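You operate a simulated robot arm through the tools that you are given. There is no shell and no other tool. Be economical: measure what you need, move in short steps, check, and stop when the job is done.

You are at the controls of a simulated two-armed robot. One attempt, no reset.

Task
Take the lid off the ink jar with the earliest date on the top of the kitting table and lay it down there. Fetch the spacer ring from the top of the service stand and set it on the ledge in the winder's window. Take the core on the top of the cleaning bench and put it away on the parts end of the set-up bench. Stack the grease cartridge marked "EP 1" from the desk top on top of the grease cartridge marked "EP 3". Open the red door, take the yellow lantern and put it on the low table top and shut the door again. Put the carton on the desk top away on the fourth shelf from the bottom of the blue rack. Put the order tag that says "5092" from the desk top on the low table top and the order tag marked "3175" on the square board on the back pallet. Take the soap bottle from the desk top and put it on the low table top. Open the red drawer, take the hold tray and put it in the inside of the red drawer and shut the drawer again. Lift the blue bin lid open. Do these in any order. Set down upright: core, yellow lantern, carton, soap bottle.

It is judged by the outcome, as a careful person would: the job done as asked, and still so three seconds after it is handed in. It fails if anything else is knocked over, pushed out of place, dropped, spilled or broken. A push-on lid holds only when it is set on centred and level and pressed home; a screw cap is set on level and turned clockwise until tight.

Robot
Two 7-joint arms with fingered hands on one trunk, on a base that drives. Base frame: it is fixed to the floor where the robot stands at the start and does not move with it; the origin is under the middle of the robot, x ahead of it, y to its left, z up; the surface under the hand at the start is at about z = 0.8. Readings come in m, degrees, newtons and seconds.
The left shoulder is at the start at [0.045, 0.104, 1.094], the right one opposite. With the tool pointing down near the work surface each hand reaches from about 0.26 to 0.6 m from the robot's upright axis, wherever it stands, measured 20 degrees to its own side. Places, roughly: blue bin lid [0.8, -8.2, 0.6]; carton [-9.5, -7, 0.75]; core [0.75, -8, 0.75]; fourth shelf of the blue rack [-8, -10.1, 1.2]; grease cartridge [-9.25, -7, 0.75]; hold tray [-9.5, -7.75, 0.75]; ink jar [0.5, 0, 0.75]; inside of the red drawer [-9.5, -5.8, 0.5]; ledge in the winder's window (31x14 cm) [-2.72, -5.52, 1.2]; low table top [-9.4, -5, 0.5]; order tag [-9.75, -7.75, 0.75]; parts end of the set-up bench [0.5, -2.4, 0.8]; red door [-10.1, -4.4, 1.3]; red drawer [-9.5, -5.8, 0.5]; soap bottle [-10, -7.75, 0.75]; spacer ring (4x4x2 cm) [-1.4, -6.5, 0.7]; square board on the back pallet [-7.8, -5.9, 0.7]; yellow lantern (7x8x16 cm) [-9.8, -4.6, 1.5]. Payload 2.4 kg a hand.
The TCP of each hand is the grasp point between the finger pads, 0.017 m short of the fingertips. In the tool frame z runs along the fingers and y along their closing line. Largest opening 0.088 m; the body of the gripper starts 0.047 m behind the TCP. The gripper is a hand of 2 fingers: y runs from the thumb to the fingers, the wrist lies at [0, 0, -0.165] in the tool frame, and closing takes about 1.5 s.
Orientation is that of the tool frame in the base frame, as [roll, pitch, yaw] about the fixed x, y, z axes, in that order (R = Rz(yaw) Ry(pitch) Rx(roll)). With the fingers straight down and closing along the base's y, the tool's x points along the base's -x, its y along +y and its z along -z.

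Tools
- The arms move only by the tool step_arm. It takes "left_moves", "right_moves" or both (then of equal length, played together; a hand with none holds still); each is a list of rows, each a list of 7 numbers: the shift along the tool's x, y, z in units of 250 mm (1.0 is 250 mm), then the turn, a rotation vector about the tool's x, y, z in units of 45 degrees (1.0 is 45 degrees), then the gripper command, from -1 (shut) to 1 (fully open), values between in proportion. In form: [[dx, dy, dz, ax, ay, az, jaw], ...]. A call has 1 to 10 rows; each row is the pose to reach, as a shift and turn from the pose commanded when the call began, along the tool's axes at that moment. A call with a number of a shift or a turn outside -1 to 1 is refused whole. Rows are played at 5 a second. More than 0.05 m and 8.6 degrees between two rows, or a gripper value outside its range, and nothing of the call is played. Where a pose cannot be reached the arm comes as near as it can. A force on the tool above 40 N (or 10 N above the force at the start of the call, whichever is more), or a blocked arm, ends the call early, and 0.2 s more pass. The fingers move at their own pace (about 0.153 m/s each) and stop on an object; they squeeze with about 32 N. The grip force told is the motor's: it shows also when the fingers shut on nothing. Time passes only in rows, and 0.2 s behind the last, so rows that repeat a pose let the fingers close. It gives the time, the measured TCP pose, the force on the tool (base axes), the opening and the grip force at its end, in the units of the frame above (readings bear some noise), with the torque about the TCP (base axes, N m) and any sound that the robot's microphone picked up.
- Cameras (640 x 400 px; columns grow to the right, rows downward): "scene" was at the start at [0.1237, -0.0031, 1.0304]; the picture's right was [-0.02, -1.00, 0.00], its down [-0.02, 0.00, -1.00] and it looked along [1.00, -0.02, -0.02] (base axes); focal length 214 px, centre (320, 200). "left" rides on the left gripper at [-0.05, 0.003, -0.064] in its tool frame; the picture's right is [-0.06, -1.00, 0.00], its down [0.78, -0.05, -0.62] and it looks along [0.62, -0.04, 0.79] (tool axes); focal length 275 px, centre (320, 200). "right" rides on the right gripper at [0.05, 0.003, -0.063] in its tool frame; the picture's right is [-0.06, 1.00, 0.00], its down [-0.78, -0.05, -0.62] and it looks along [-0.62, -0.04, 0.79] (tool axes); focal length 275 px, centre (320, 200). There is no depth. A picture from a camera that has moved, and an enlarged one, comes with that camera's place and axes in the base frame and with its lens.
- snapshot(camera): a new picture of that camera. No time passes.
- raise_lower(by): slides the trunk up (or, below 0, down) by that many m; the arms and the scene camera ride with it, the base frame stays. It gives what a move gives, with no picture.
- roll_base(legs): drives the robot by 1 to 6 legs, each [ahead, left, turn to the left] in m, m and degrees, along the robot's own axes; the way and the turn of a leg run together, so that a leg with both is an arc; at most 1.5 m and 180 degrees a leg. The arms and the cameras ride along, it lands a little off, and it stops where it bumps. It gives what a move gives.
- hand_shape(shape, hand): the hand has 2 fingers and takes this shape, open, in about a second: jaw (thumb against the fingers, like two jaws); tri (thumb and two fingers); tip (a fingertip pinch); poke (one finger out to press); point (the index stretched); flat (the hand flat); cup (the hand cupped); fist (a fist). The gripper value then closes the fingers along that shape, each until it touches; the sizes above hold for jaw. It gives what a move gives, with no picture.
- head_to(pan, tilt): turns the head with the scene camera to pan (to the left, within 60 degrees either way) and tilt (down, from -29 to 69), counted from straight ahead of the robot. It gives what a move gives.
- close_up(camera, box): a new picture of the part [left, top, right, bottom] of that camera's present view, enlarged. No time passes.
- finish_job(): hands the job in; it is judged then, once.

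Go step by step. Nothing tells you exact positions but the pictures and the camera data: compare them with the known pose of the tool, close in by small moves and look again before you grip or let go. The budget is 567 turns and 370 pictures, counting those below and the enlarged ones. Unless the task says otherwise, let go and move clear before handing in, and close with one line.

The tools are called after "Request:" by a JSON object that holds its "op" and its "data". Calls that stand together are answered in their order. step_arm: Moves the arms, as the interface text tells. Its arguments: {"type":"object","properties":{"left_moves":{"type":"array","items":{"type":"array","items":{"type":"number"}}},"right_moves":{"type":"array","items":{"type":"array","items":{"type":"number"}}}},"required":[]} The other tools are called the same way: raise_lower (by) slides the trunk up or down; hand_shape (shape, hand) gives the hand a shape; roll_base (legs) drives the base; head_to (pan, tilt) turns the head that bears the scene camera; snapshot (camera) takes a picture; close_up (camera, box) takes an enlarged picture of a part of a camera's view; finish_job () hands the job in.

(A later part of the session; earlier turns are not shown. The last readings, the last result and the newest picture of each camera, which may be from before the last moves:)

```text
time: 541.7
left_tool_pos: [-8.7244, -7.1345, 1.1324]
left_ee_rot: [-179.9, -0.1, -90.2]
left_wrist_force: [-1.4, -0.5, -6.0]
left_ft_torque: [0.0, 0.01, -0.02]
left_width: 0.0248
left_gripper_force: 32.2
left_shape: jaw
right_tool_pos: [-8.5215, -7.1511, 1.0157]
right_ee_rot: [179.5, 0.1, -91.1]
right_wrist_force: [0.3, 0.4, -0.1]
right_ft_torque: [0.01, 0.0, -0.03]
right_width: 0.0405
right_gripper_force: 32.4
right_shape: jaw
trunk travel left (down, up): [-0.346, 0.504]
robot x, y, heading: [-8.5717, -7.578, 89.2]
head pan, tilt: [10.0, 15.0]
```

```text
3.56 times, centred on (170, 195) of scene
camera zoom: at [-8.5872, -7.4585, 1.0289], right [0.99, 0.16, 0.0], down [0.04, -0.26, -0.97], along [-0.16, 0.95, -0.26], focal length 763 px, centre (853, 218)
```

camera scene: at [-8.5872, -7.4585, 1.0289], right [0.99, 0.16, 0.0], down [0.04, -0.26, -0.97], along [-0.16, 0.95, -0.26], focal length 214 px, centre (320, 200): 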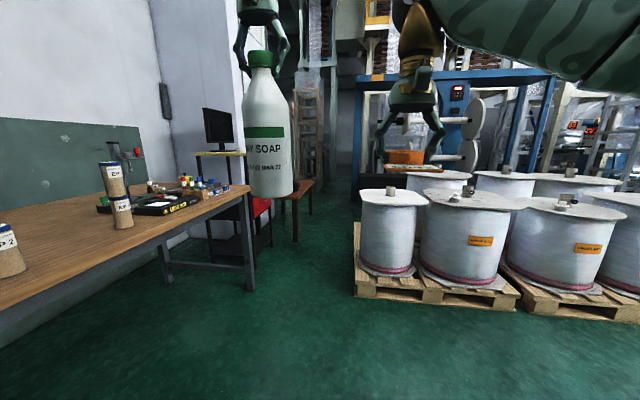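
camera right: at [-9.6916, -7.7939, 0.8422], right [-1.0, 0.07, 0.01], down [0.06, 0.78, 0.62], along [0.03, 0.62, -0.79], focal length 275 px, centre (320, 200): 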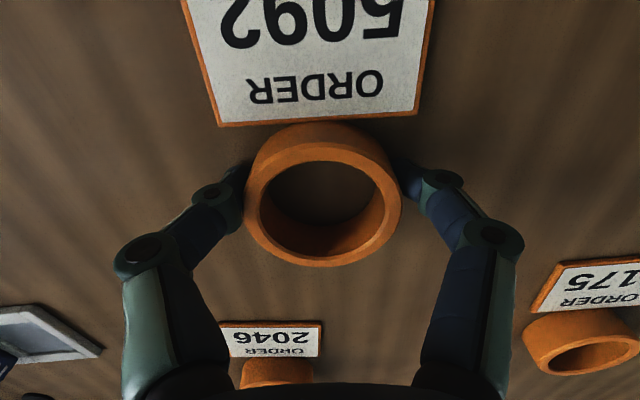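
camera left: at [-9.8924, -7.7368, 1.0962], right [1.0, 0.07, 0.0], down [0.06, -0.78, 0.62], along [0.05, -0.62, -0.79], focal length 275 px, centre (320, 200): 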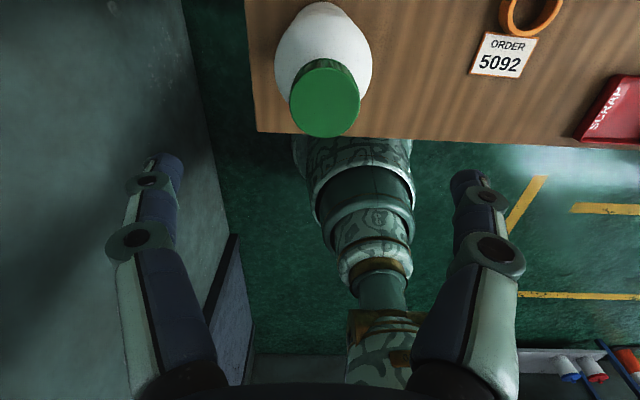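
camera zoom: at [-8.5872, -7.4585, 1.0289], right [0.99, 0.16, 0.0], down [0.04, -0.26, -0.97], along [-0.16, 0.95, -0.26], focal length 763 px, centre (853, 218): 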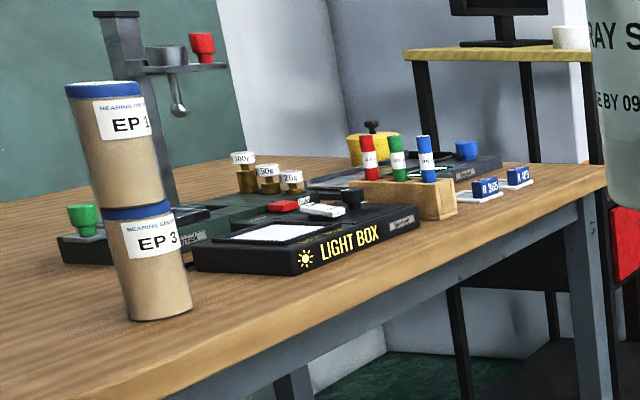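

The stack stands fine. A corridor about 0.64 m wide runs between desk and drum pallet at x ≈ -8.88; I raise the trunk for clearance and go through it.

Request:
{"op": "raise_lower", "data": {"by": 0.15}}

Request:
{"op": "roll_base", "data": {"legs": [[0, 0.3, 0.8], [0.8, 0, 0]]}}

Request:
{"op": "head_to", "data": {"pan": 0, "tilt": 20}}

Request:
{"op": "snapshot", "data": {"camera": "scene"}}

```text
time: 543.5
left_tool_pos: [-8.7255, -7.1349, 1.2837]
left_ee_rot: [-179.8, -0.1, -90.4]
left_wrist_force: [1.1, 0.1, -5.1]
left_ft_torque: [0.01, 0.03, 0.0]
left_width: 0.0244
left_gripper_force: 32.0
left_shape: jaw
right_tool_pos: [-8.5213, -7.148, 1.1649]
right_ee_rot: [179.4, -0.1, -91.0]
right_wrist_force: [0.6, 0.4, -0.3]
right_ft_torque: [0.04, 0.0, 0.0]
right_width: 0.0406
right_gripper_force: 31.7
right_shape: jaw
trunk travel left (down, up): [-0.496, 0.354]
robot x, y, heading: [-8.5703, -7.5828, 89.3]
head pan, tilt: [10.0, 15.0]
```

```text
time: 549.3
left_tool_pos: [-9.0419, -6.3561, 1.2831]
left_ee_rot: [-179.8, 0.0, -89.0]
left_wrist_force: [-0.6, -0.1, -5.7]
left_ft_torque: [0.0, 0.01, 0.02]
left_width: 0.0249
left_gripper_force: 32.5
left_shape: jaw
right_tool_pos: [-8.8387, -6.3662, 1.1662]
right_ee_rot: [179.4, -0.2, -89.8]
right_wrist_force: [-0.5, 0.1, -0.4]
right_ft_torque: [-0.01, 0.02, -0.02]
right_width: 0.0404
right_gripper_force: 32.2
right_shape: jaw
trunk travel left (down, up): [-0.496, 0.354]
robot x, y, heading: [-8.8798, -6.7989, 90.6]
head pan, tilt: [10.0, 15.0]
```

```text
time: 550.0
left_tool_pos: [-9.0418, -6.3556, 1.2833]
left_ee_rot: [-179.9, -0.1, -89.1]
left_wrist_force: [0.0, 0.4, -5.3]
left_ft_torque: [0.06, 0.02, -0.01]
left_width: 0.0247
left_gripper_force: 32.6
left_shape: jaw
right_tool_pos: [-8.8389, -6.3668, 1.166]
right_ee_rot: [179.5, -0.1, -89.9]
right_wrist_force: [0.2, 0.6, 0.1]
right_ft_torque: [-0.03, 0.03, 0.01]
right_width: 0.0405
right_gripper_force: 31.9
right_shape: jaw
trunk travel left (down, up): [-0.496, 0.354]
robot x, y, heading: [-8.8797, -6.8011, 90.3]
head pan, tilt: [0.0, 20.0]
```

```text
190 pictures are left
camera scene: at [-8.8814, -6.6785, 1.1718], right [1.0, 0.01, 0.0], down [0.0, -0.34, -0.94], along [-0.01, 0.94, -0.34], focal length 214 px, centre (320, 200)
```

scene: 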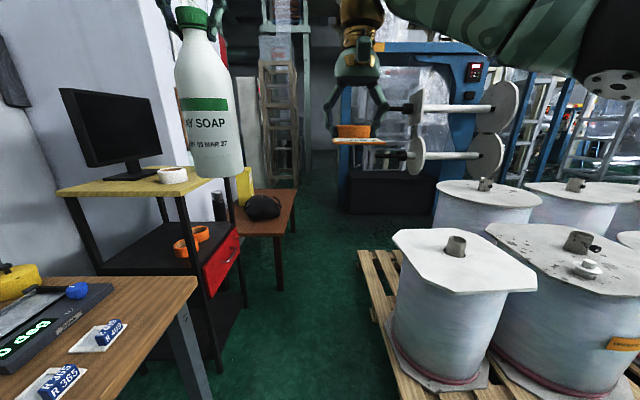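

Request:
{"op": "close_up", "data": {"camera": "scene", "box": [160, 150, 320, 310]}}

Request:
{"op": "close_up", "data": {"camera": "scene", "box": [380, 160, 640, 300]}}

```text
2.50 times, centred on (240, 230) of scene
camera zoom: at [-8.8814, -6.6785, 1.1718], right [1.0, 0.01, 0.0], down [0.0, -0.34, -0.94], along [-0.01, 0.94, -0.34], focal length 536 px, centre (520, 125)
```

zoom: 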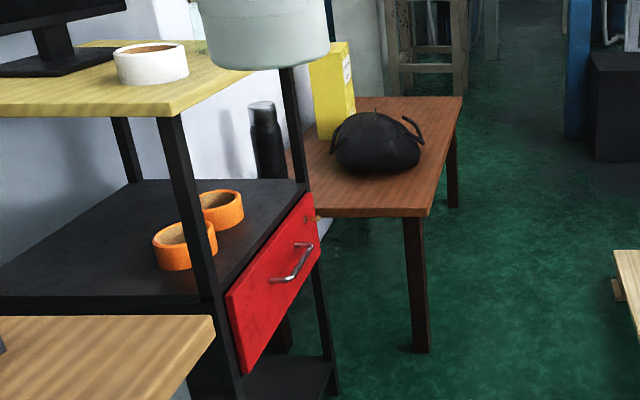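

```text
2.46 times, centred on (510, 230) of scene
camera zoom: at [-8.8814, -6.6785, 1.1718], right [1.0, 0.01, 0.0], down [0.0, -0.34, -0.94], along [-0.01, 0.94, -0.34], focal length 528 px, centre (-148, 126)
```

zoom: 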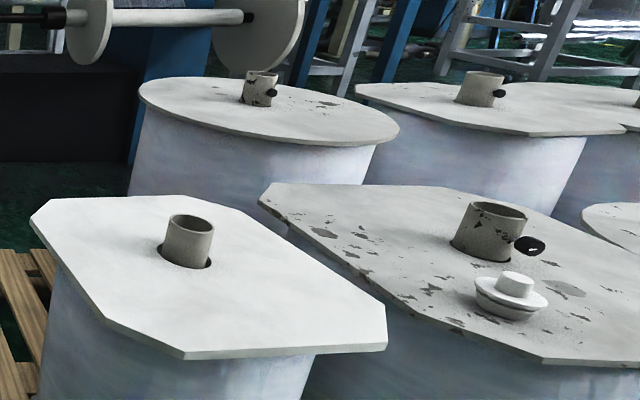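

The square board at the hinted place (-7.8, -5.9) is the second reel's chipped board. Now I go to the low table: along the corridor to y ≈ -5.0, then face it.

Request:
{"op": "roll_base", "data": {"legs": [[1.4, 0, 0], [0.35, 0, 0], [0, 0, 90]]}}

Request:
{"op": "head_to", "data": {"pan": 0, "tilt": 30}}

Request:
{"op": "snapshot", "data": {"camera": "scene"}}

```text
time: 562.6
left_tool_pos: [-9.3256, -5.197, 1.2828]
left_ee_rot: [-179.9, -0.1, -2.4]
left_wrist_force: [-0.9, 0.1, -5.0]
left_ft_torque: [-0.04, 0.02, 0.0]
left_width: 0.0249
left_gripper_force: 32.2
left_shape: jaw
right_tool_pos: [-9.3017, -4.9964, 1.1656]
right_ee_rot: [179.6, 0.0, -3.3]
right_wrist_force: [0.8, 0.0, -0.1]
right_ft_torque: [-0.03, 0.0, 0.0]
right_width: 0.0399
right_gripper_force: 31.9
right_shape: jaw
trunk travel left (down, up): [-0.496, 0.354]
robot x, y, heading: [-8.8706, -5.0618, 177.0]
head pan, tilt: [0.0, 20.0]
```

```text
time: 563.3
left_tool_pos: [-9.3254, -5.1983, 1.2834]
left_ee_rot: [-180.0, -0.1, -2.4]
left_wrist_force: [1.0, 0.1, -6.0]
left_ft_torque: [-0.03, 0.0, 0.0]
left_width: 0.0251
left_gripper_force: 31.9
left_shape: jaw
right_tool_pos: [-9.3025, -4.9955, 1.166]
right_ee_rot: [179.6, 0.0, -3.4]
right_wrist_force: [0.0, -0.2, -0.2]
right_ft_torque: [0.01, -0.04, 0.01]
right_width: 0.0402
right_gripper_force: 32.1
right_shape: jaw
trunk travel left (down, up): [-0.496, 0.354]
robot x, y, heading: [-8.8726, -5.0604, 177.4]
head pan, tilt: [0.0, 30.0]
```

```text
187 pictures are left
camera scene: at [-8.9905, -5.0583, 1.1557], right [0.05, 1.0, 0.0], down [0.5, -0.02, -0.87], along [-0.86, 0.04, -0.5], focal length 214 px, centre (320, 200)
```

scene: 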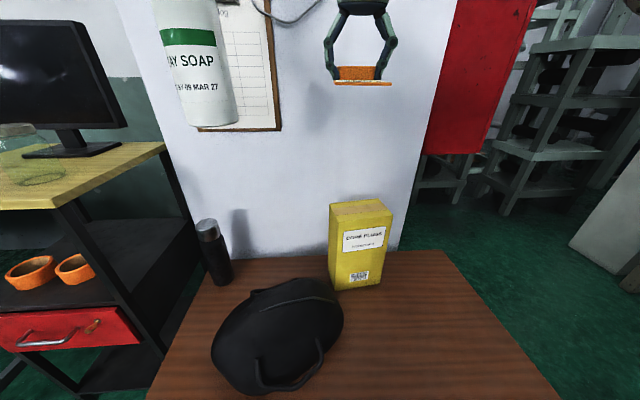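

Request:
{"op": "roll_base", "data": {"legs": [[0, -0.3, 2.6]]}}

Request:
{"op": "raise_lower", "data": {"by": -0.34}}

Request:
{"op": "head_to", "data": {"pan": 0, "tilt": 35}}

Request:
{"op": "snapshot", "data": {"camera": "scene"}}

```text
time: 565.3
left_tool_pos: [-9.3102, -4.9258, 1.2826]
left_ee_rot: [-179.9, -0.2, 0.7]
left_wrist_force: [-0.1, 0.1, -5.4]
left_ft_torque: [-0.03, 0.02, 0.0]
left_width: 0.0245
left_gripper_force: 32.0
left_shape: jaw
right_tool_pos: [-9.2996, -4.7224, 1.1666]
right_ee_rot: [179.4, -0.2, -0.1]
right_wrist_force: [-0.1, 0.9, -0.7]
right_ft_torque: [-0.03, -0.01, 0.01]
right_width: 0.04
right_gripper_force: 31.6
right_shape: jaw
trunk travel left (down, up): [-0.496, 0.354]
robot x, y, heading: [-8.8667, -4.7638, -179.7]
head pan, tilt: [0.0, 30.0]
```

```text
time: 568.7
left_tool_pos: [-9.3107, -4.9264, 0.9436]
left_ee_rot: [-179.8, -0.2, 0.8]
left_wrist_force: [0.5, -0.1, -5.4]
left_ft_torque: [-0.01, 0.0, 0.0]
left_width: 0.0246
left_gripper_force: 32.3
left_shape: jaw
right_tool_pos: [-9.2989, -4.7234, 0.8252]
right_ee_rot: [179.5, 0.0, -0.1]
right_wrist_force: [0.3, -0.2, -0.7]
right_ft_torque: [0.01, 0.0, -0.01]
right_width: 0.0403
right_gripper_force: 32.6
right_shape: jaw
trunk travel left (down, up): [-0.156, 0.694]
robot x, y, heading: [-8.8642, -4.7658, -179.5]
head pan, tilt: [0.0, 30.0]
```

```text
time: 569.3
left_tool_pos: [-9.3105, -4.9249, 0.9423]
left_ee_rot: [-179.8, -0.1, 0.7]
left_wrist_force: [0.2, 0.4, -6.0]
left_ft_torque: [-0.01, -0.01, 0.01]
left_width: 0.0248
left_gripper_force: 31.9
left_shape: jaw
right_tool_pos: [-9.298, -4.7235, 0.8253]
right_ee_rot: [179.5, 0.0, -0.1]
right_wrist_force: [-0.5, 0.1, -0.6]
right_ft_torque: [-0.02, -0.01, -0.03]
right_width: 0.0403
right_gripper_force: 31.8
right_shape: jaw
trunk travel left (down, up): [-0.156, 0.694]
robot x, y, heading: [-8.8668, -4.7672, -179.8]
head pan, tilt: [0.0, 35.0]
```

```text
186 pictures are left
camera scene: at [-8.9932, -4.7685, 0.8076], right [-0.01, 1.0, 0.0], down [0.57, 0.0, -0.82], along [-0.82, -0.01, -0.57], focal length 214 px, centre (320, 200)
```

scene: 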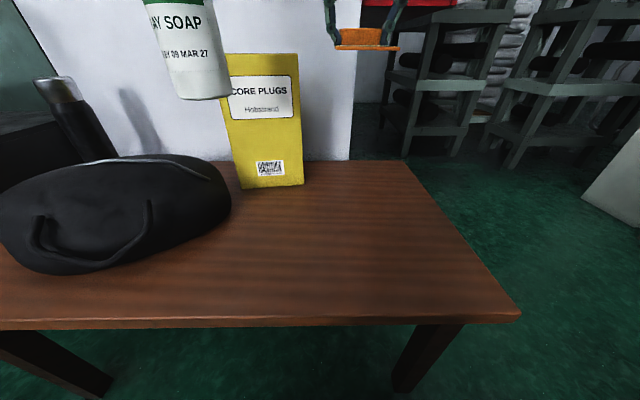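

Request:
{"op": "step_arm", "data": {"left_moves": [[0.05, -0.08, 0.1, 0, 0, 0, -1], [0.1, -0.16, 0.2, 0, 0, 0, -1], [0.16, -0.24, 0.3, 0, 0, 0, -1], [0.16, -0.24, 0.46, 0, 0, 0, -1], [0.16, -0.24, 0.62, 0, 0, 0, -1], [0.16, -0.24, 0.78, 0, 0, 0, -1], [0.16, -0.24, 0.86, 0, 0, 0, -1]], "right_moves": [[0, -0.08, 0, 0, 0, 0, -1], [0, -0.16, 0, 0, 0, 0, -1], [0, -0.26, 0, 0, 0, 0, -1], [0, -0.26, 0.15, 0, 0, 0, -1], [0, -0.26, 0.3, 0, 0, 0, -1], [0, -0.26, 0.45, 0, 0, 0, -1], [0, -0.26, 0.6, 0, 0, 0, -1]]}}

Request:
{"op": "snapshot", "data": {"camera": "scene"}}

```text
time: 570.9
left_tool_pos: [-9.2702, -4.8657, 0.7279]
left_ee_rot: [-179.9, 0.0, 0.9]
left_wrist_force: [0.5, 0.6, -5.9]
left_ft_torque: [0.0, 0.0, 0.01]
left_width: 0.0248
left_gripper_force: 31.3
left_shape: jaw
right_tool_pos: [-9.296, -4.6612, 0.6768]
right_ee_rot: [179.5, 0.1, -0.1]
right_wrist_force: [-0.4, 0.2, -0.2]
right_ft_torque: [-0.01, 0.02, 0.01]
right_width: 0.0391
right_gripper_force: 31.8
right_shape: jaw
trunk travel left (down, up): [-0.156, 0.694]
robot x, y, heading: [-8.8623, -4.7623, -179.6]
head pan, tilt: [0.0, 35.0]
```

```text
185 pictures are left
camera scene: at [-8.9932, -4.7684, 0.8076], right [-0.01, 1.0, 0.0], down [0.57, 0.0, -0.82], along [-0.82, -0.01, -0.57], focal length 214 px, centre (320, 200)
```

scene: 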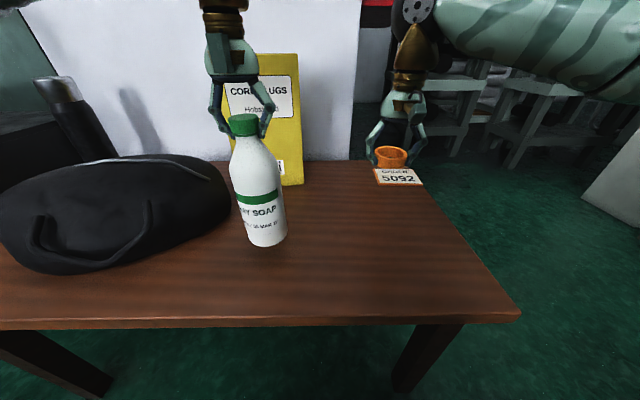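

Request:
{"op": "step_arm", "data": {"left_moves": [[0, 0, 0.04, 0, 0, 0, -1], [0, 0, 0.08, 0, 0, 0, -1], [0, 0, 0.11, 0, 0, 0, -1], [0, 0, 0.13, 0, 0, 0, -1]], "right_moves": [[0, 0, 0.15, 0, 0, 0, -1], [0, 0, 0.3, 0, 0, 0, -1], [0, 0, 0.42, 0, 0, 0, -1], [0, 0, 0.52, 0, 0, 0, -1]]}}

Request:
{"op": "snapshot", "data": {"camera": "scene"}}

```text
time: 571.9
left_tool_pos: [-9.2703, -4.865, 0.6951]
left_ee_rot: [-180.0, -0.1, 0.8]
left_wrist_force: [1.0, -0.1, -6.5]
left_ft_torque: [0.01, -0.02, 0.01]
left_width: 0.0251
left_gripper_force: 32.2
left_shape: jaw
right_tool_pos: [-9.2986, -4.661, 0.5455]
right_ee_rot: [179.4, 0.1, 0.1]
right_wrist_force: [0.6, 0.1, -0.7]
right_ft_torque: [0.03, -0.03, -0.03]
right_width: 0.0379
right_gripper_force: 32.0
right_shape: jaw
trunk travel left (down, up): [-0.156, 0.694]
robot x, y, heading: [-8.8614, -4.7677, -179.5]
head pan, tilt: [0.0, 35.0]
```

```text
184 pictures are left
camera scene: at [-8.9932, -4.7684, 0.8076], right [-0.01, 1.0, 0.0], down [0.57, 0.0, -0.82], along [-0.82, -0.01, -0.57], focal length 214 px, centre (320, 200)
```

scene: 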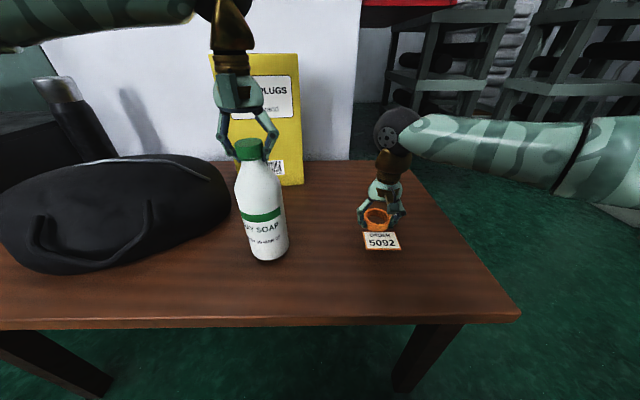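

Request:
{"op": "step_arm", "data": {"left_moves": [[0, 0, 0.016, 0, 0, 0, -1], [0, 0, 0.032, 0, 0, 0, -1], [0, 0, 0.045, 0, 0, 0, -1]], "right_moves": [[0, 0, 0.02, 0, 0, 0, -1], [0, 0, 0.04, 0, 0, 0, -1], [0, 0, 0.06, 0, 0, 0, -1]]}}

Request:
{"op": "close_up", "data": {"camera": "scene", "box": [200, 130, 440, 290]}}

```text
time: 572.7
left_tool_pos: [-9.2705, -4.8652, 0.686]
left_ee_rot: [-179.8, 0.3, 0.8]
left_wrist_force: [-3.5, 1.0, 12.2]
left_ft_torque: [0.1, 0.04, 0.0]
left_width: 0.0288
left_gripper_force: 32.3
left_shape: jaw
right_tool_pos: [-9.2991, -4.6604, 0.5312]
right_ee_rot: [179.5, 0.0, 0.0]
right_wrist_force: [-0.1, -0.5, 0.2]
right_ft_torque: [0.03, -0.02, -0.02]
right_width: 0.0378
right_gripper_force: 31.8
right_shape: jaw
trunk travel left (down, up): [-0.156, 0.694]
robot x, y, heading: [-8.8647, -4.7669, -179.6]
head pan, tilt: [0.0, 35.0]
```

```text
2.50 times, centred on (320, 210) of scene
camera zoom: at [-8.9927, -4.7682, 0.8079], right [-0.01, 1.0, 0.0], down [0.57, 0.0, -0.82], along [-0.82, -0.01, -0.57], focal length 536 px, centre (320, 175)
```

zoom: 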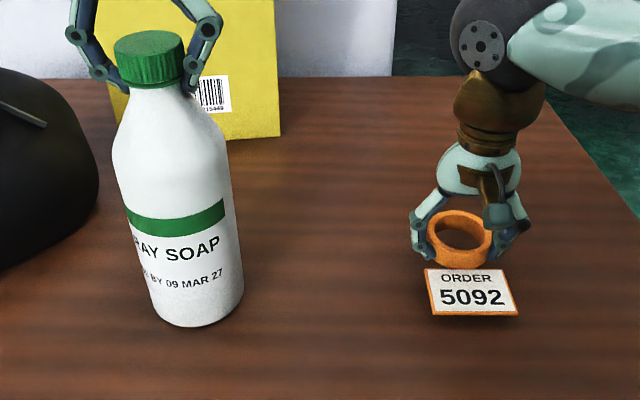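

Request:
{"op": "step_arm", "data": {"left_moves": [[0, 0, -0.01, 0, 0, 0, -0.2], [0, 0, -0.01, 0, 0, 0, 0.4], [0, 0, -0.01, 0, 0, 0, 0.7], [0, 0, -0.01, 0, 0, 0, 0.7], [0, 0, -0.15, 0, 0, 0, 0.7], [0, 0, -0.3, 0, 0, 0, 0.7], [0, 0, -0.45, 0, 0, 0, 0.7], [0, 0, -0.6, 0, 0, 0, 0.7]], "right_moves": [[0, 0, 0.01, 0, 0, 0, -1], [0, 0, 0.02, 0, 0, 0, -1], [0, 0, 0.03, 0, 0, 0, -1], [0, 0, 0.03, 0, 0, 0, -1], [0, 0, 0.03, 0, 0, 0, -1], [0, 0, 0.03, 0, 0, 0, -1], [0, 0, 0.03, 0, 0, 0, -1], [0, 0, 0.03, 0, 0, 0, -1]]}}

Request:
{"op": "close_up", "data": {"camera": "scene", "box": [200, 130, 440, 290]}}

```text
time: 574.5
left_tool_pos: [-9.271, -4.8659, 0.8361]
left_ee_rot: [-179.9, 0.0, 0.8]
left_wrist_force: [-0.8, 0.3, -0.2]
left_ft_torque: [0.01, -0.01, 0.02]
left_width: 0.0745
left_gripper_force: 0.0
left_shape: jaw
right_tool_pos: [-9.2984, -4.6606, 0.5226]
right_ee_rot: [179.6, -0.1, -0.1]
right_wrist_force: [0.0, -0.5, -0.8]
right_ft_torque: [0.01, 0.04, 0.01]
right_width: 0.0377
right_gripper_force: 32.1
right_shape: jaw
trunk travel left (down, up): [-0.156, 0.694]
robot x, y, heading: [-8.8688, -4.7681, -179.7]
head pan, tilt: [0.0, 35.0]
```

```text
2.50 times, centred on (320, 210) of scene
camera zoom: at [-8.993, -4.7684, 0.8076], right [-0.01, 1.0, 0.0], down [0.57, 0.0, -0.82], along [-0.82, -0.01, -0.57], focal length 536 px, centre (320, 175)
```

zoom: 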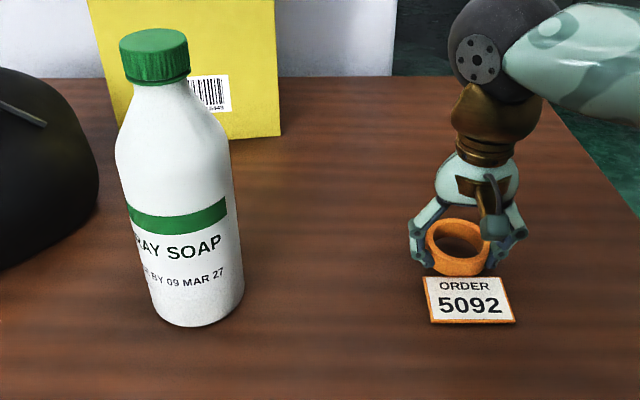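

Soap stands upright. I bring the tag down to contact.

Request:
{"op": "step_arm", "data": {"right_moves": [[0, 0, 0.008, 0, 0, 0, -1], [0, 0, 0.016, 0, 0, 0, -1], [0, 0, 0.022, 0, 0, 0, -1]]}}

Request:
{"op": "close_up", "data": {"camera": "scene", "box": [340, 180, 420, 260]}}

```text
time: 575.3
left_tool_pos: [-9.2709, -4.8663, 0.8357]
left_ee_rot: [-180.0, 0.0, 0.8]
left_wrist_force: [-0.6, -0.6, 0.1]
left_ft_torque: [0.01, -0.03, -0.01]
left_width: 0.0748
left_gripper_force: 0.1
left_shape: jaw
right_tool_pos: [-9.2976, -4.66, 0.5174]
right_ee_rot: [179.5, 0.0, -0.2]
right_wrist_force: [0.3, -0.5, 1.4]
right_ft_torque: [0.04, 0.0, 0.02]
right_width: 0.0376
right_gripper_force: 32.0
right_shape: jaw
trunk travel left (down, up): [-0.156, 0.694]
robot x, y, heading: [-8.8673, -4.7656, -179.7]
head pan, tilt: [0.0, 35.0]
```

```text
5.00 times, centred on (380, 220) of scene
camera zoom: at [-8.9929, -4.7684, 0.8077], right [-0.01, 1.0, 0.0], down [0.57, 0.0, -0.82], along [-0.82, -0.01, -0.57], focal length 1072 px, centre (20, 100)
```

zoom: 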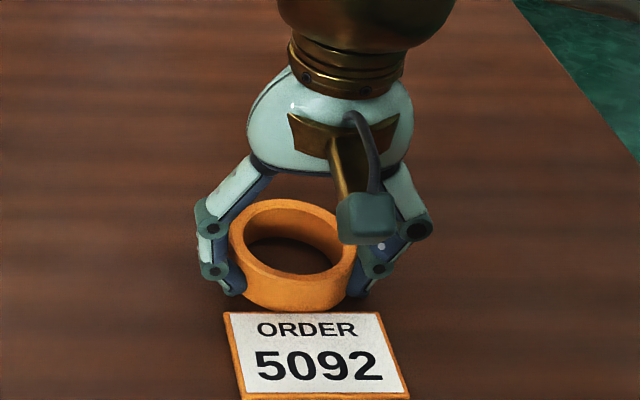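

Touching the table; release and rise.

Request:
{"op": "step_arm", "data": {"right_moves": [[0, 0, 0, 0, 0, 0, 0], [0, 0, 0, 0, 0, 0, 0.5], [0, 0, 0, 0, 0, 0, 0.6], [0, 0, -0.15, 0, 0, 0, 0.6], [0, 0, -0.3, 0, 0, 0, 0.6], [0, 0, -0.5, 0, 0, 0, 0.6], [0, 0, -0.7, 0, 0, 0, 0.6], [0, 0, -0.9, 0, 0, 0, 0.6]]}}

Request:
{"op": "snapshot", "data": {"camera": "scene"}}

```text
time: 577.1
left_tool_pos: [-9.2709, -4.8656, 0.8337]
left_ee_rot: [-179.8, -0.1, 0.8]
left_wrist_force: [0.3, 0.5, 1.0]
left_ft_torque: [-0.03, 0.01, -0.01]
left_width: 0.0746
left_gripper_force: 0.0
left_shape: jaw
right_tool_pos: [-9.2993, -4.6586, 0.7439]
right_ee_rot: [179.5, -0.2, 0.0]
right_wrist_force: [0.2, 0.2, 0.1]
right_ft_torque: [-0.01, 0.01, 0.02]
right_width: 0.0701
right_gripper_force: 0.3
right_shape: jaw
trunk travel left (down, up): [-0.156, 0.694]
robot x, y, heading: [-8.8666, -4.767, -179.6]
head pan, tilt: [0.0, 35.0]
```

```text
180 pictures are left
camera scene: at [-8.993, -4.7683, 0.8076], right [-0.01, 1.0, 0.0], down [0.57, 0.0, -0.82], along [-0.82, -0.01, -0.57], focal length 214 px, centre (320, 200)
```

scene: 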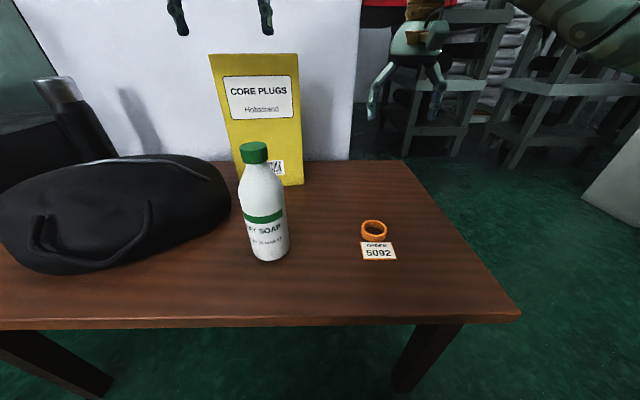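

Now the red door. I raise the trunk and look.

Request:
{"op": "raise_lower", "data": {"by": 0.5}}

Request:
{"op": "head_to", "data": {"pan": -15, "tilt": 5}}

Request:
{"op": "snapshot", "data": {"camera": "scene"}}

```text
refused: 0.5 is not a number from -0.4 to 0.4
```

```text
time: 578.1
left_tool_pos: [-9.271, -4.8661, 0.8353]
left_ee_rot: [-179.9, -0.1, 0.8]
left_wrist_force: [-0.5, 0.0, -0.1]
left_ft_torque: [0.0, -0.02, -0.04]
left_width: 0.0746
left_gripper_force: 0.0
left_shape: jaw
right_tool_pos: [-9.2996, -4.6598, 0.743]
right_ee_rot: [179.6, 0.0, -0.1]
right_wrist_force: [0.6, 0.2, 0.6]
right_ft_torque: [0.04, 0.06, -0.01]
right_width: 0.0704
right_gripper_force: 0.1
right_shape: jaw
trunk travel left (down, up): [-0.156, 0.694]
robot x, y, heading: [-8.8674, -4.7653, -179.4]
head pan, tilt: [-15.0, 5.0]
```

```text
179 pictures are left
camera scene: at [-8.9938, -4.7446, 0.8557], right [0.25, 0.97, 0.0], down [0.09, -0.02, -1.0], along [-0.96, 0.25, -0.09], focal length 214 px, centre (320, 200)
```

scene: 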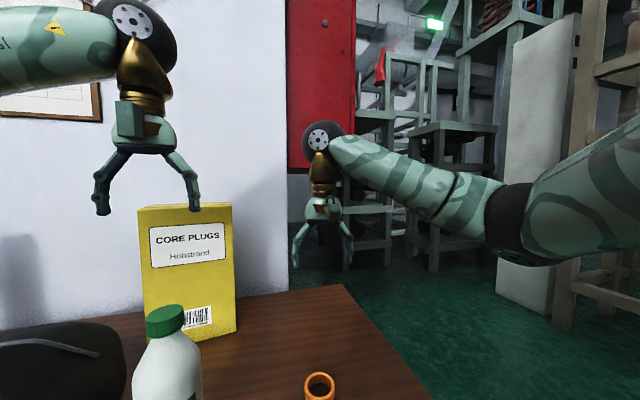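

Request:
{"op": "raise_lower", "data": {"by": 0.4}}

Request:
{"op": "snapshot", "data": {"camera": "scene"}}

```text
time: 581.9
left_tool_pos: [-9.2707, -4.8642, 1.2349]
left_ee_rot: [-179.9, -0.2, 0.8]
left_wrist_force: [0.2, -0.6, -0.1]
left_ft_torque: [0.02, -0.04, -0.03]
left_width: 0.0744
left_gripper_force: 0.1
left_shape: jaw
right_tool_pos: [-9.2977, -4.6591, 1.1422]
right_ee_rot: [179.4, 0.1, -0.2]
right_wrist_force: [-0.5, -0.1, 0.7]
right_ft_torque: [0.03, 0.0, 0.03]
right_width: 0.0703
right_gripper_force: 0.0
right_shape: jaw
trunk travel left (down, up): [-0.556, 0.294]
robot x, y, heading: [-8.865, -4.7667, -179.5]
head pan, tilt: [-15.0, 5.0]
```

```text
178 pictures are left
camera scene: at [-8.9817, -4.7445, 1.2564], right [0.25, 0.97, 0.0], down [0.08, -0.02, -1.0], along [-0.96, 0.25, -0.09], focal length 214 px, centre (320, 200)
```

scene: 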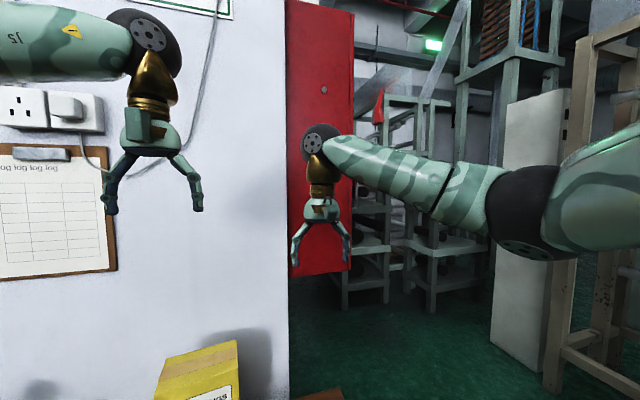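

Request:
{"op": "roll_base", "data": {"legs": [[0, -0.85, 0]]}}

Request:
{"op": "head_to", "data": {"pan": 10, "tilt": 8}}

Request:
{"op": "snapshot", "data": {"camera": "scene"}}

```text
time: 586.4
left_tool_pos: [-9.2794, -4.0031, 1.2341]
left_ee_rot: [-179.8, -0.3, 0.2]
left_wrist_force: [0.2, 0.0, -1.0]
left_ft_torque: [-0.02, 0.01, -0.02]
left_width: 0.0748
left_gripper_force: 0.0
left_shape: jaw
right_tool_pos: [-9.3062, -3.7979, 1.1424]
right_ee_rot: [179.4, -0.1, -0.6]
right_wrist_force: [0.3, 0.2, 0.2]
right_ft_torque: [-0.03, -0.03, 0.0]
right_width: 0.0702
right_gripper_force: 0.1
right_shape: jaw
trunk travel left (down, up): [-0.556, 0.294]
robot x, y, heading: [-8.8719, -3.9088, 179.7]
head pan, tilt: [-15.0, 5.0]
```

```text
time: 587.3
left_tool_pos: [-9.28, -4.0052, 1.2358]
left_ee_rot: [-179.9, -0.1, 0.2]
left_wrist_force: [0.2, -0.4, -0.1]
left_ft_torque: [0.0, -0.03, -0.01]
left_width: 0.0746
left_gripper_force: 0.1
left_shape: jaw
right_tool_pos: [-9.3041, -3.7985, 1.1412]
right_ee_rot: [179.5, 0.1, -0.8]
right_wrist_force: [-0.3, 0.3, -0.3]
right_ft_torque: [-0.01, -0.01, 0.02]
right_width: 0.0704
right_gripper_force: 0.0
right_shape: jaw
trunk travel left (down, up): [-0.556, 0.294]
robot x, y, heading: [-8.876, -3.9087, 179.8]
head pan, tilt: [10.0, 8.0]
```

```text
177 pictures are left
camera scene: at [-8.9915, -3.9267, 1.2516], right [-0.17, 0.99, 0.0], down [0.14, 0.02, -0.99], along [-0.98, -0.17, -0.14], focal length 214 px, centre (320, 200)
```

scene: 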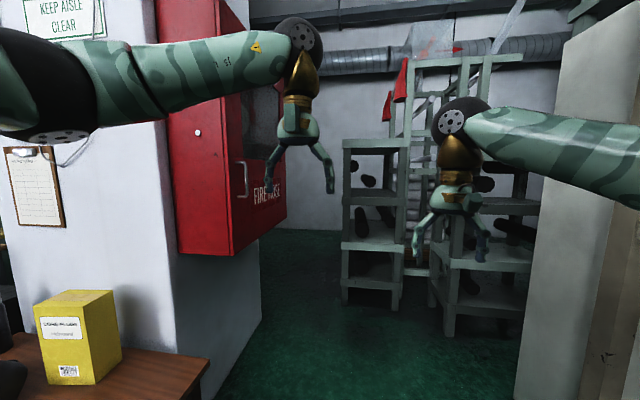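

The red door is the fire-hose cabinet's door, facing +y, with a vertical bar handle near its +x edge. I drive in front of it and face it.

Request:
{"op": "roll_base", "data": {"legs": [[0, -0.2, 0], [0.84, 0, 0], [0, 0, 90]]}}

Request:
{"op": "head_to", "data": {"pan": 0, "tilt": 5}}

Request:
{"op": "snapshot", "data": {"camera": "scene"}}

```text
time: 589.2
left_tool_pos: [-9.2853, -3.7986, 1.2355]
left_ee_rot: [-179.8, -0.1, -0.7]
left_wrist_force: [-0.4, 0.1, 0.8]
left_ft_torque: [0.01, 0.01, 0.06]
left_width: 0.0749
left_gripper_force: 0.0
left_shape: jaw
right_tool_pos: [-9.3068, -3.5916, 1.1423]
right_ee_rot: [179.5, -0.1, -1.6]
right_wrist_force: [-0.5, 0.6, 0.9]
right_ft_torque: [0.01, 0.02, 0.04]
right_width: 0.0703
right_gripper_force: 0.1
right_shape: jaw
trunk travel left (down, up): [-0.556, 0.294]
robot x, y, heading: [-8.8773, -3.7086, 178.8]
head pan, tilt: [10.0, 8.0]
stopped in leg 2: the robot was blocked; the commanded pose is now the measured one
```

```text
time: 589.9
left_tool_pos: [-9.2839, -3.7993, 1.2347]
left_ee_rot: [-179.7, 0.0, -0.7]
left_wrist_force: [-0.4, -0.2, 0.5]
left_ft_torque: [0.01, 0.01, 0.0]
left_width: 0.0749
left_gripper_force: 0.1
left_shape: jaw
right_tool_pos: [-9.3065, -3.5903, 1.1429]
right_ee_rot: [179.6, 0.0, -1.5]
right_wrist_force: [-0.4, 0.6, 0.3]
right_ft_torque: [0.02, -0.02, -0.02]
right_width: 0.0702
right_gripper_force: 0.1
right_shape: jaw
trunk travel left (down, up): [-0.556, 0.294]
robot x, y, heading: [-8.8781, -3.7087, 178.9]
head pan, tilt: [0.0, 5.0]
```

```text
176 pictures are left
camera scene: at [-8.9962, -3.709, 1.2564], right [0.02, 1.0, 0.0], down [0.09, 0.0, -1.0], along [-1.0, 0.02, -0.09], focal length 214 px, centre (320, 200)
```

scene: 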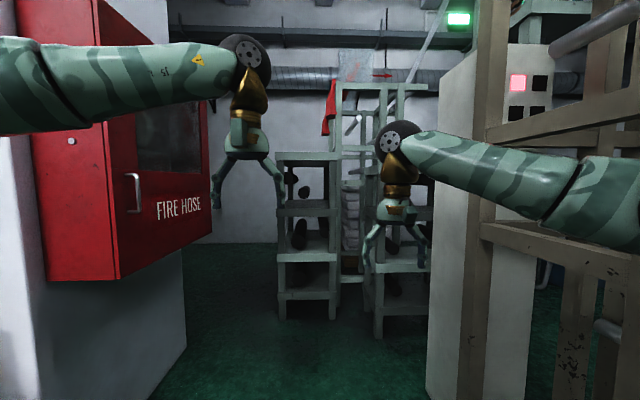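

Something blocked at the right (frame). I instead turn here to face -y and sidestep to the door.

Request:
{"op": "roll_base", "data": {"legs": [[0.05, 0.05, 0], [0, 0, 90]]}}

Request:
{"op": "snapshot", "data": {"camera": "scene"}}

```text
time: 594.4
left_tool_pos: [-8.8946, -4.1783, 1.2323]
left_ee_rot: [179.8, -0.5, 83.2]
left_wrist_force: [0.8, -0.1, -0.3]
left_ft_torque: [-0.02, -0.01, 0.01]
left_width: 0.0746
left_gripper_force: 0.1
left_shape: jaw
right_tool_pos: [-9.0953, -4.1825, 1.1395]
right_ee_rot: [179.0, -0.1, 83.3]
right_wrist_force: [1.1, -0.1, 0.0]
right_ft_torque: [0.04, -0.05, 0.0]
right_width: 0.0704
right_gripper_force: 0.2
right_shape: jaw
trunk travel left (down, up): [-0.556, 0.294]
robot x, y, heading: [-8.93, -3.7631, -96.1]
head pan, tilt: [0.0, 5.0]
stopped in leg 2: the robot was blocked; the commanded pose is now the measured one
```

```text
175 pictures are left
camera scene: at [-8.9513, -3.8852, 1.2561], right [-0.99, 0.11, -0.01], down [0.02, 0.09, -1.0], along [-0.11, -0.99, -0.09], focal length 214 px, centre (320, 200)
```

scene: 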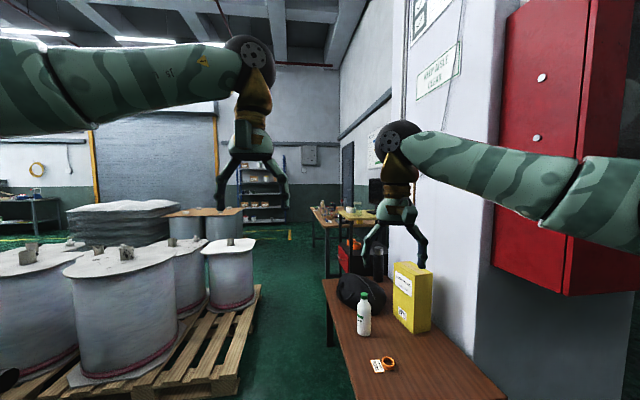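

Request:
{"op": "head_to", "data": {"pan": -60, "tilt": 35}}

Request:
{"op": "snapshot", "data": {"camera": "scene"}}

Request:
{"op": "snapshot", "data": {"camera": "left"}}

Request:
{"op": "snapshot", "data": {"camera": "right"}}

```text
time: 595.7
left_tool_pos: [-8.8928, -4.1773, 1.2321]
left_ee_rot: [179.6, -0.5, 83.4]
left_wrist_force: [-0.3, 0.0, -0.3]
left_ft_torque: [-0.01, -0.01, 0.03]
left_width: 0.0747
left_gripper_force: 0.1
left_shape: jaw
right_tool_pos: [-9.095, -4.183, 1.1393]
right_ee_rot: [179.0, -0.4, 83.3]
right_wrist_force: [0.4, -0.6, 0.6]
right_ft_torque: [0.02, -0.03, 0.01]
right_width: 0.0702
right_gripper_force: 0.1
right_shape: jaw
trunk travel left (down, up): [-0.556, 0.294]
robot x, y, heading: [-8.9295, -3.7584, -96.4]
head pan, tilt: [-60.0, 35.0]
```

```text
174 pictures are left
camera scene: at [-9.0223, -3.8301, 1.2072], right [-0.41, 0.91, 0.0], down [0.53, 0.24, -0.81], along [-0.74, -0.33, -0.58], focal length 214 px, centre (320, 200)
```

scene: 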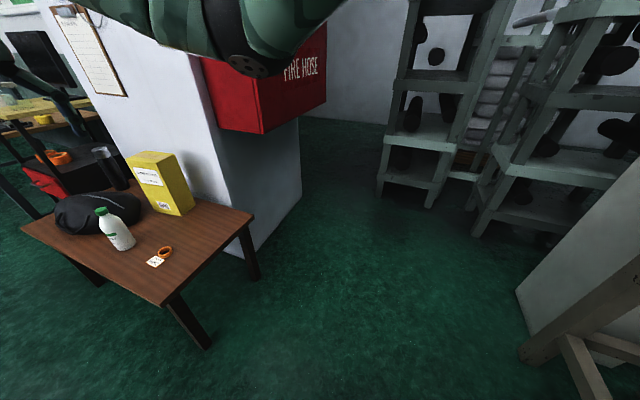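

```text
173 pictures are left
camera left: at [-8.8974, -4.2283, 1.2948], right [-1.0, 0.05, -0.01], down [0.04, 0.78, 0.63], along [0.04, 0.62, -0.78], focal length 275 px, centre (320, 200)
```

left: 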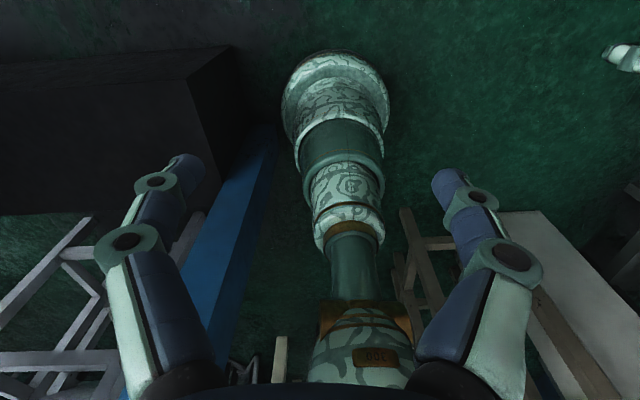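

```text
172 pictures are left
camera right: at [-9.0882, -4.1332, 1.2029], right [0.98, -0.18, 0.02], down [-0.15, -0.78, 0.61], along [-0.1, -0.61, -0.79], focal length 275 px, centre (320, 200)
```

right: 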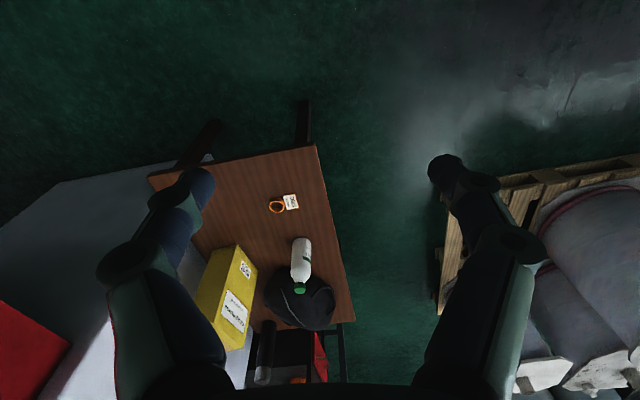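

The left elbow was up against the blue gantry; I sidestep away from it toward the door.

Request:
{"op": "roll_base", "data": {"legs": [[0, -0.8, 0], [0, 0, 6]]}}

Request:
{"op": "head_to", "data": {"pan": 0, "tilt": 10}}

Request:
{"op": "snapshot", "data": {"camera": "scene"}}

```text
time: 600.6
left_tool_pos: [-9.6352, -4.0851, 1.2331]
left_ee_rot: [-179.9, -0.1, 90.3]
left_wrist_force: [0.3, -1.2, 0.9]
left_ft_torque: [-0.01, 0.03, -0.02]
left_width: 0.0748
left_gripper_force: 0.0
left_shape: jaw
right_tool_pos: [-9.8359, -4.1152, 1.1416]
right_ee_rot: [179.5, 0.0, 90.2]
right_wrist_force: [0.3, 0.4, 0.2]
right_ft_torque: [0.0, -0.02, 0.01]
right_width: 0.0703
right_gripper_force: 0.1
right_shape: jaw
trunk travel left (down, up): [-0.556, 0.294]
robot x, y, heading: [-9.7298, -3.6805, -89.3]
head pan, tilt: [-60.0, 35.0]
```

```text
time: 601.9
left_tool_pos: [-9.6337, -4.0852, 1.2339]
left_ee_rot: [-180.0, -0.2, 90.4]
left_wrist_force: [-0.6, 0.5, 0.5]
left_ft_torque: [0.0, 0.01, 0.02]
left_width: 0.0747
left_gripper_force: 0.0
left_shape: jaw
right_tool_pos: [-9.8372, -4.1152, 1.1433]
right_ee_rot: [179.6, 0.1, 90.2]
right_wrist_force: [0.8, 0.0, 0.0]
right_ft_torque: [0.01, -0.02, 0.01]
right_width: 0.0701
right_gripper_force: 0.1
right_shape: jaw
trunk travel left (down, up): [-0.556, 0.294]
robot x, y, heading: [-9.7311, -3.6821, -89.4]
head pan, tilt: [0.0, 10.0]
```

```text
171 pictures are left
camera scene: at [-9.7287, -3.8037, 1.2484], right [-1.0, -0.01, 0.0], down [0.0, 0.17, -0.98], along [0.01, -0.98, -0.17], focal length 214 px, centre (320, 200)
```

scene: 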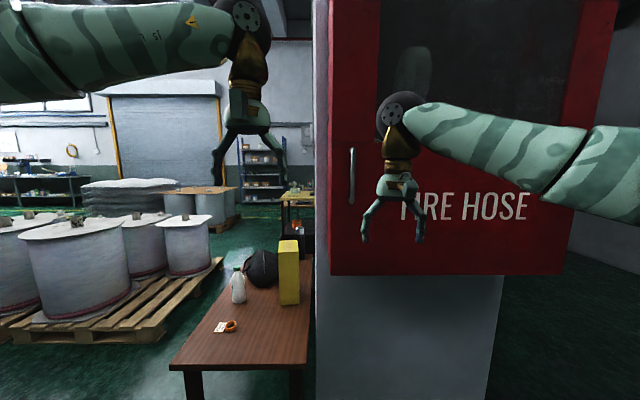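

Handle at about (-9.807, -4.384, 1.216). I turn the right hand to point at the door.

Request:
{"op": "step_arm", "data": {"right_moves": [[-0.04, 0.03, -0.06, 0, -0.19, 0, 1], [-0.08, 0.06, -0.12, 0, -0.38, 0, 1], [-0.12, 0.09, -0.18, 0, -0.57, 0, 1], [-0.16, 0.12, -0.24, 0, -0.76, 0, 1], [-0.2, 0.12, -0.29, 0, -0.95, 0, 1]]}}

Request:
{"op": "step_arm", "data": {"right_moves": [[0, 0, 0, 0, -0.19, 0, 1], [0, 0, 0, 0, -0.38, 0, 1], [0, 0, 0, 0, -0.57, 0, 1], [0, 0, 0, 0, -0.76, 0, 1], [0, 0, 0, 0, -0.95, 0, 1], [0, 0, 0, 0, -1.0, 0, 1]]}}

Request:
{"op": "snapshot", "data": {"camera": "scene"}}

Request:
{"op": "snapshot", "data": {"camera": "right"}}

```text
time: 603.1
left_tool_pos: [-9.6347, -4.0849, 1.2333]
left_ee_rot: [-179.9, -0.1, 90.4]
left_wrist_force: [0.1, -0.8, 0.6]
left_ft_torque: [0.02, -0.01, 0.01]
left_width: 0.0748
left_gripper_force: 0.1
left_shape: jaw
right_tool_pos: [-9.8063, -4.1649, 1.216]
right_ee_rot: [179.2, 42.9, 89.7]
right_wrist_force: [-0.4, 1.3, -0.3]
right_ft_torque: [0.02, 0.03, 0.02]
right_width: 0.0876
right_gripper_force: 0.0
right_shape: jaw
trunk travel left (down, up): [-0.556, 0.294]
robot x, y, heading: [-9.7327, -3.6809, -89.3]
head pan, tilt: [0.0, 10.0]
```

```text
time: 604.5
left_tool_pos: [-9.6351, -4.0843, 1.2328]
left_ee_rot: [-179.9, -0.1, 90.4]
left_wrist_force: [-0.2, 0.5, 0.3]
left_ft_torque: [0.03, -0.01, -0.04]
left_width: 0.0747
left_gripper_force: 0.2
left_shape: jaw
right_tool_pos: [-9.8071, -4.1655, 1.215]
right_ee_rot: [165.6, 87.8, 75.9]
right_wrist_force: [-0.7, 0.5, 0.5]
right_ft_torque: [0.0, -0.01, 0.0]
right_width: 0.0876
right_gripper_force: 0.0
right_shape: jaw
trunk travel left (down, up): [-0.556, 0.294]
robot x, y, heading: [-9.734, -3.6835, -89.1]
head pan, tilt: [0.0, 10.0]
```

```text
170 pictures are left
camera scene: at [-9.7287, -3.8036, 1.2484], right [-1.0, -0.01, 0.0], down [0.0, 0.17, -0.98], along [0.01, -0.98, -0.17], focal length 214 px, centre (320, 200)
```

scene: 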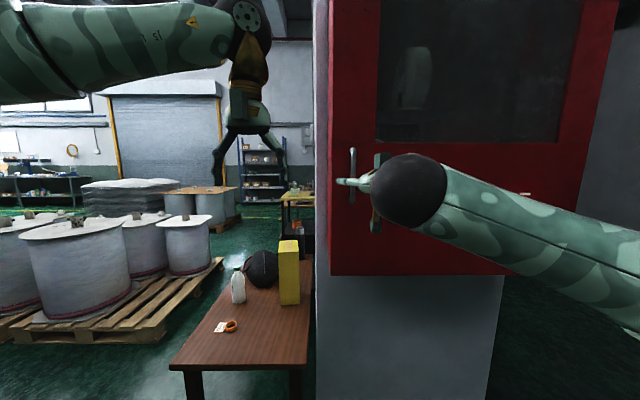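

```text
169 pictures are left
camera right: at [-9.8039, -4.0991, 1.1678], right [1.0, 0.0, 0.07], down [-0.06, 0.59, 0.81], along [-0.04, -0.81, 0.59], focal length 275 px, centre (320, 200)
```

right: 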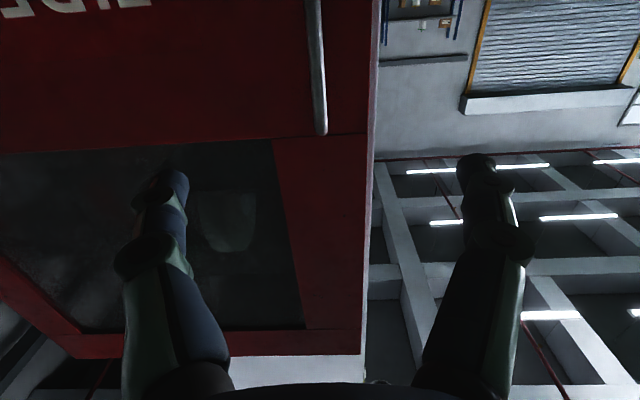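

Request:
{"op": "roll_base", "data": {"legs": [[0.12, 0, 0]]}}

Request:
{"op": "step_arm", "data": {"right_moves": [[0, -0.01, 0.1, 0, 0, 0, 1], [0, -0.02, 0.2, 0, 0, 0, 1], [0, -0.02, 0.3, 0, 0, 0, 1]]}}

Request:
{"op": "snapshot", "data": {"camera": "right"}}

Request:
{"op": "snapshot", "data": {"camera": "scene"}}

```text
time: 605.7
left_tool_pos: [-9.632, -4.2032, 1.233]
left_ee_rot: [-179.9, -0.3, 90.6]
left_wrist_force: [0.5, 0.9, -0.2]
left_ft_torque: [0.01, 0.0, -0.05]
left_width: 0.0748
left_gripper_force: 0.1
left_shape: jaw
right_tool_pos: [-9.8034, -4.2862, 1.2151]
right_ee_rot: [167.1, 87.7, 77.5]
right_wrist_force: [0.2, 0.1, -0.8]
right_ft_torque: [-0.06, 0.02, 0.01]
right_width: 0.088
right_gripper_force: 0.0
right_shape: jaw
trunk travel left (down, up): [-0.556, 0.294]
robot x, y, heading: [-9.725, -3.8016, -89.0]
head pan, tilt: [0.0, 10.0]
```

```text
time: 606.5
left_tool_pos: [-9.6321, -4.202, 1.2333]
left_ee_rot: [-179.9, -0.3, 90.6]
left_wrist_force: [0.3, -0.6, 0.5]
left_ft_torque: [-0.02, 0.01, -0.01]
left_width: 0.0747
left_gripper_force: 0.1
left_shape: jaw
right_tool_pos: [-9.8078, -4.3593, 1.2118]
right_ee_rot: [166.7, 87.6, 77.0]
right_wrist_force: [-0.3, 0.7, 0.8]
right_ft_torque: [0.03, 0.01, -0.02]
right_width: 0.0879
right_gripper_force: 0.1
right_shape: jaw
trunk travel left (down, up): [-0.556, 0.294]
robot x, y, heading: [-9.7301, -3.7994, -89.3]
head pan, tilt: [0.0, 10.0]
```

```text
168 pictures are left
camera right: at [-9.8046, -4.2925, 1.1647], right [1.0, 0.0, 0.07], down [-0.06, 0.59, 0.81], along [-0.04, -0.81, 0.58], focal length 275 px, centre (320, 200)
```

right: 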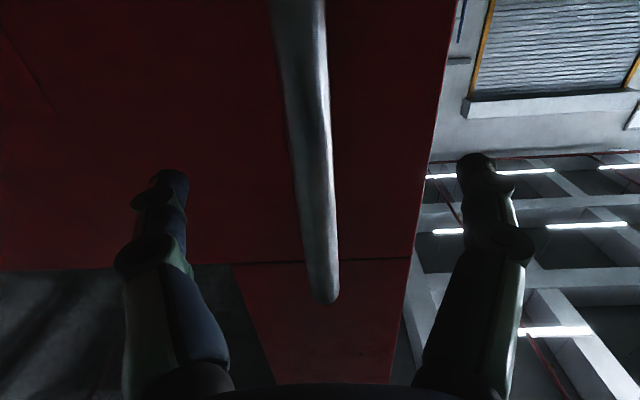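

```text
167 pictures are left
camera scene: at [-9.7264, -3.9221, 1.2484], right [-1.0, -0.02, 0.0], down [0.0, 0.17, -0.98], along [0.02, -0.98, -0.17], focal length 214 px, centre (320, 200)
```

scene: 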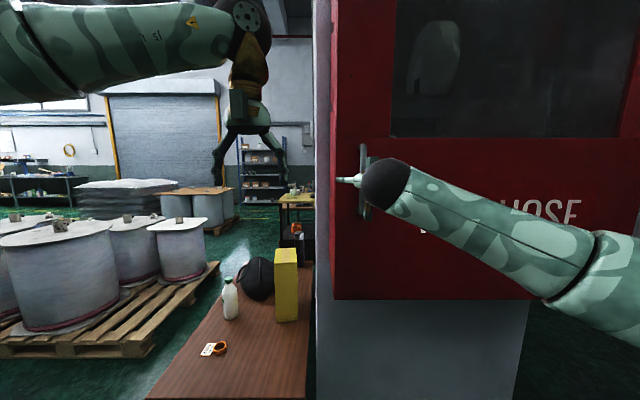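

Request:
{"op": "step_arm", "data": {"right_moves": [[0, -0.01, 0.05, 0, 0, 0, 1], [0, -0.02, 0.1, 0, 0, 0, 1], [0, -0.02, 0.1, 0, 0, 0, -1], [0, -0.02, 0.1, 0, 0, 0, -1], [0, -0.02, 0.1, 0, 0, 0, -1], [0, -0.02, 0.1, 0, 0, 0, -1], [0, -0.02, 0.1, 0, 0, 0, -1]]}}

Request:
{"op": "snapshot", "data": {"camera": "right"}}

```text
time: 608.1
left_tool_pos: [-9.6316, -4.2015, 1.2327]
left_ee_rot: [-179.9, -0.2, 90.7]
left_wrist_force: [-0.1, -0.1, -1.3]
left_ft_torque: [-0.01, -0.01, -0.05]
left_width: 0.0748
left_gripper_force: 0.0
left_shape: jaw
right_tool_pos: [-9.812, -4.3838, 1.211]
right_ee_rot: [166.7, 87.6, 77.1]
right_wrist_force: [-0.2, -0.3, 0.1]
right_ft_torque: [0.01, -0.01, 0.0]
right_width: 0.0
right_gripper_force: 31.9
right_shape: jaw
trunk travel left (down, up): [-0.556, 0.294]
robot x, y, heading: [-9.7311, -3.8017, -89.1]
head pan, tilt: [0.0, 10.0]
```

```text
166 pictures are left
camera right: at [-9.8097, -4.3177, 1.1636], right [1.0, 0.0, 0.07], down [-0.06, 0.59, 0.81], along [-0.04, -0.81, 0.59], focal length 275 px, centre (320, 200)
```

right: 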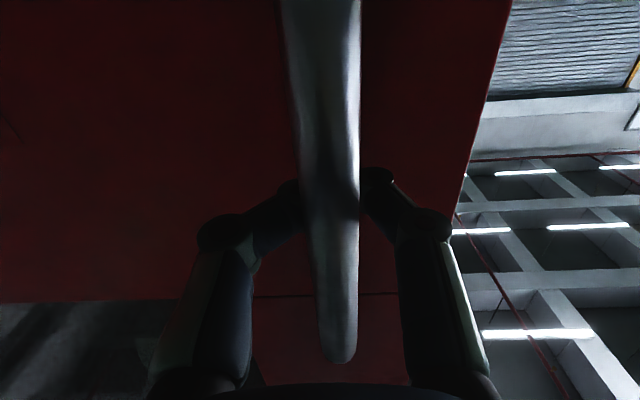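

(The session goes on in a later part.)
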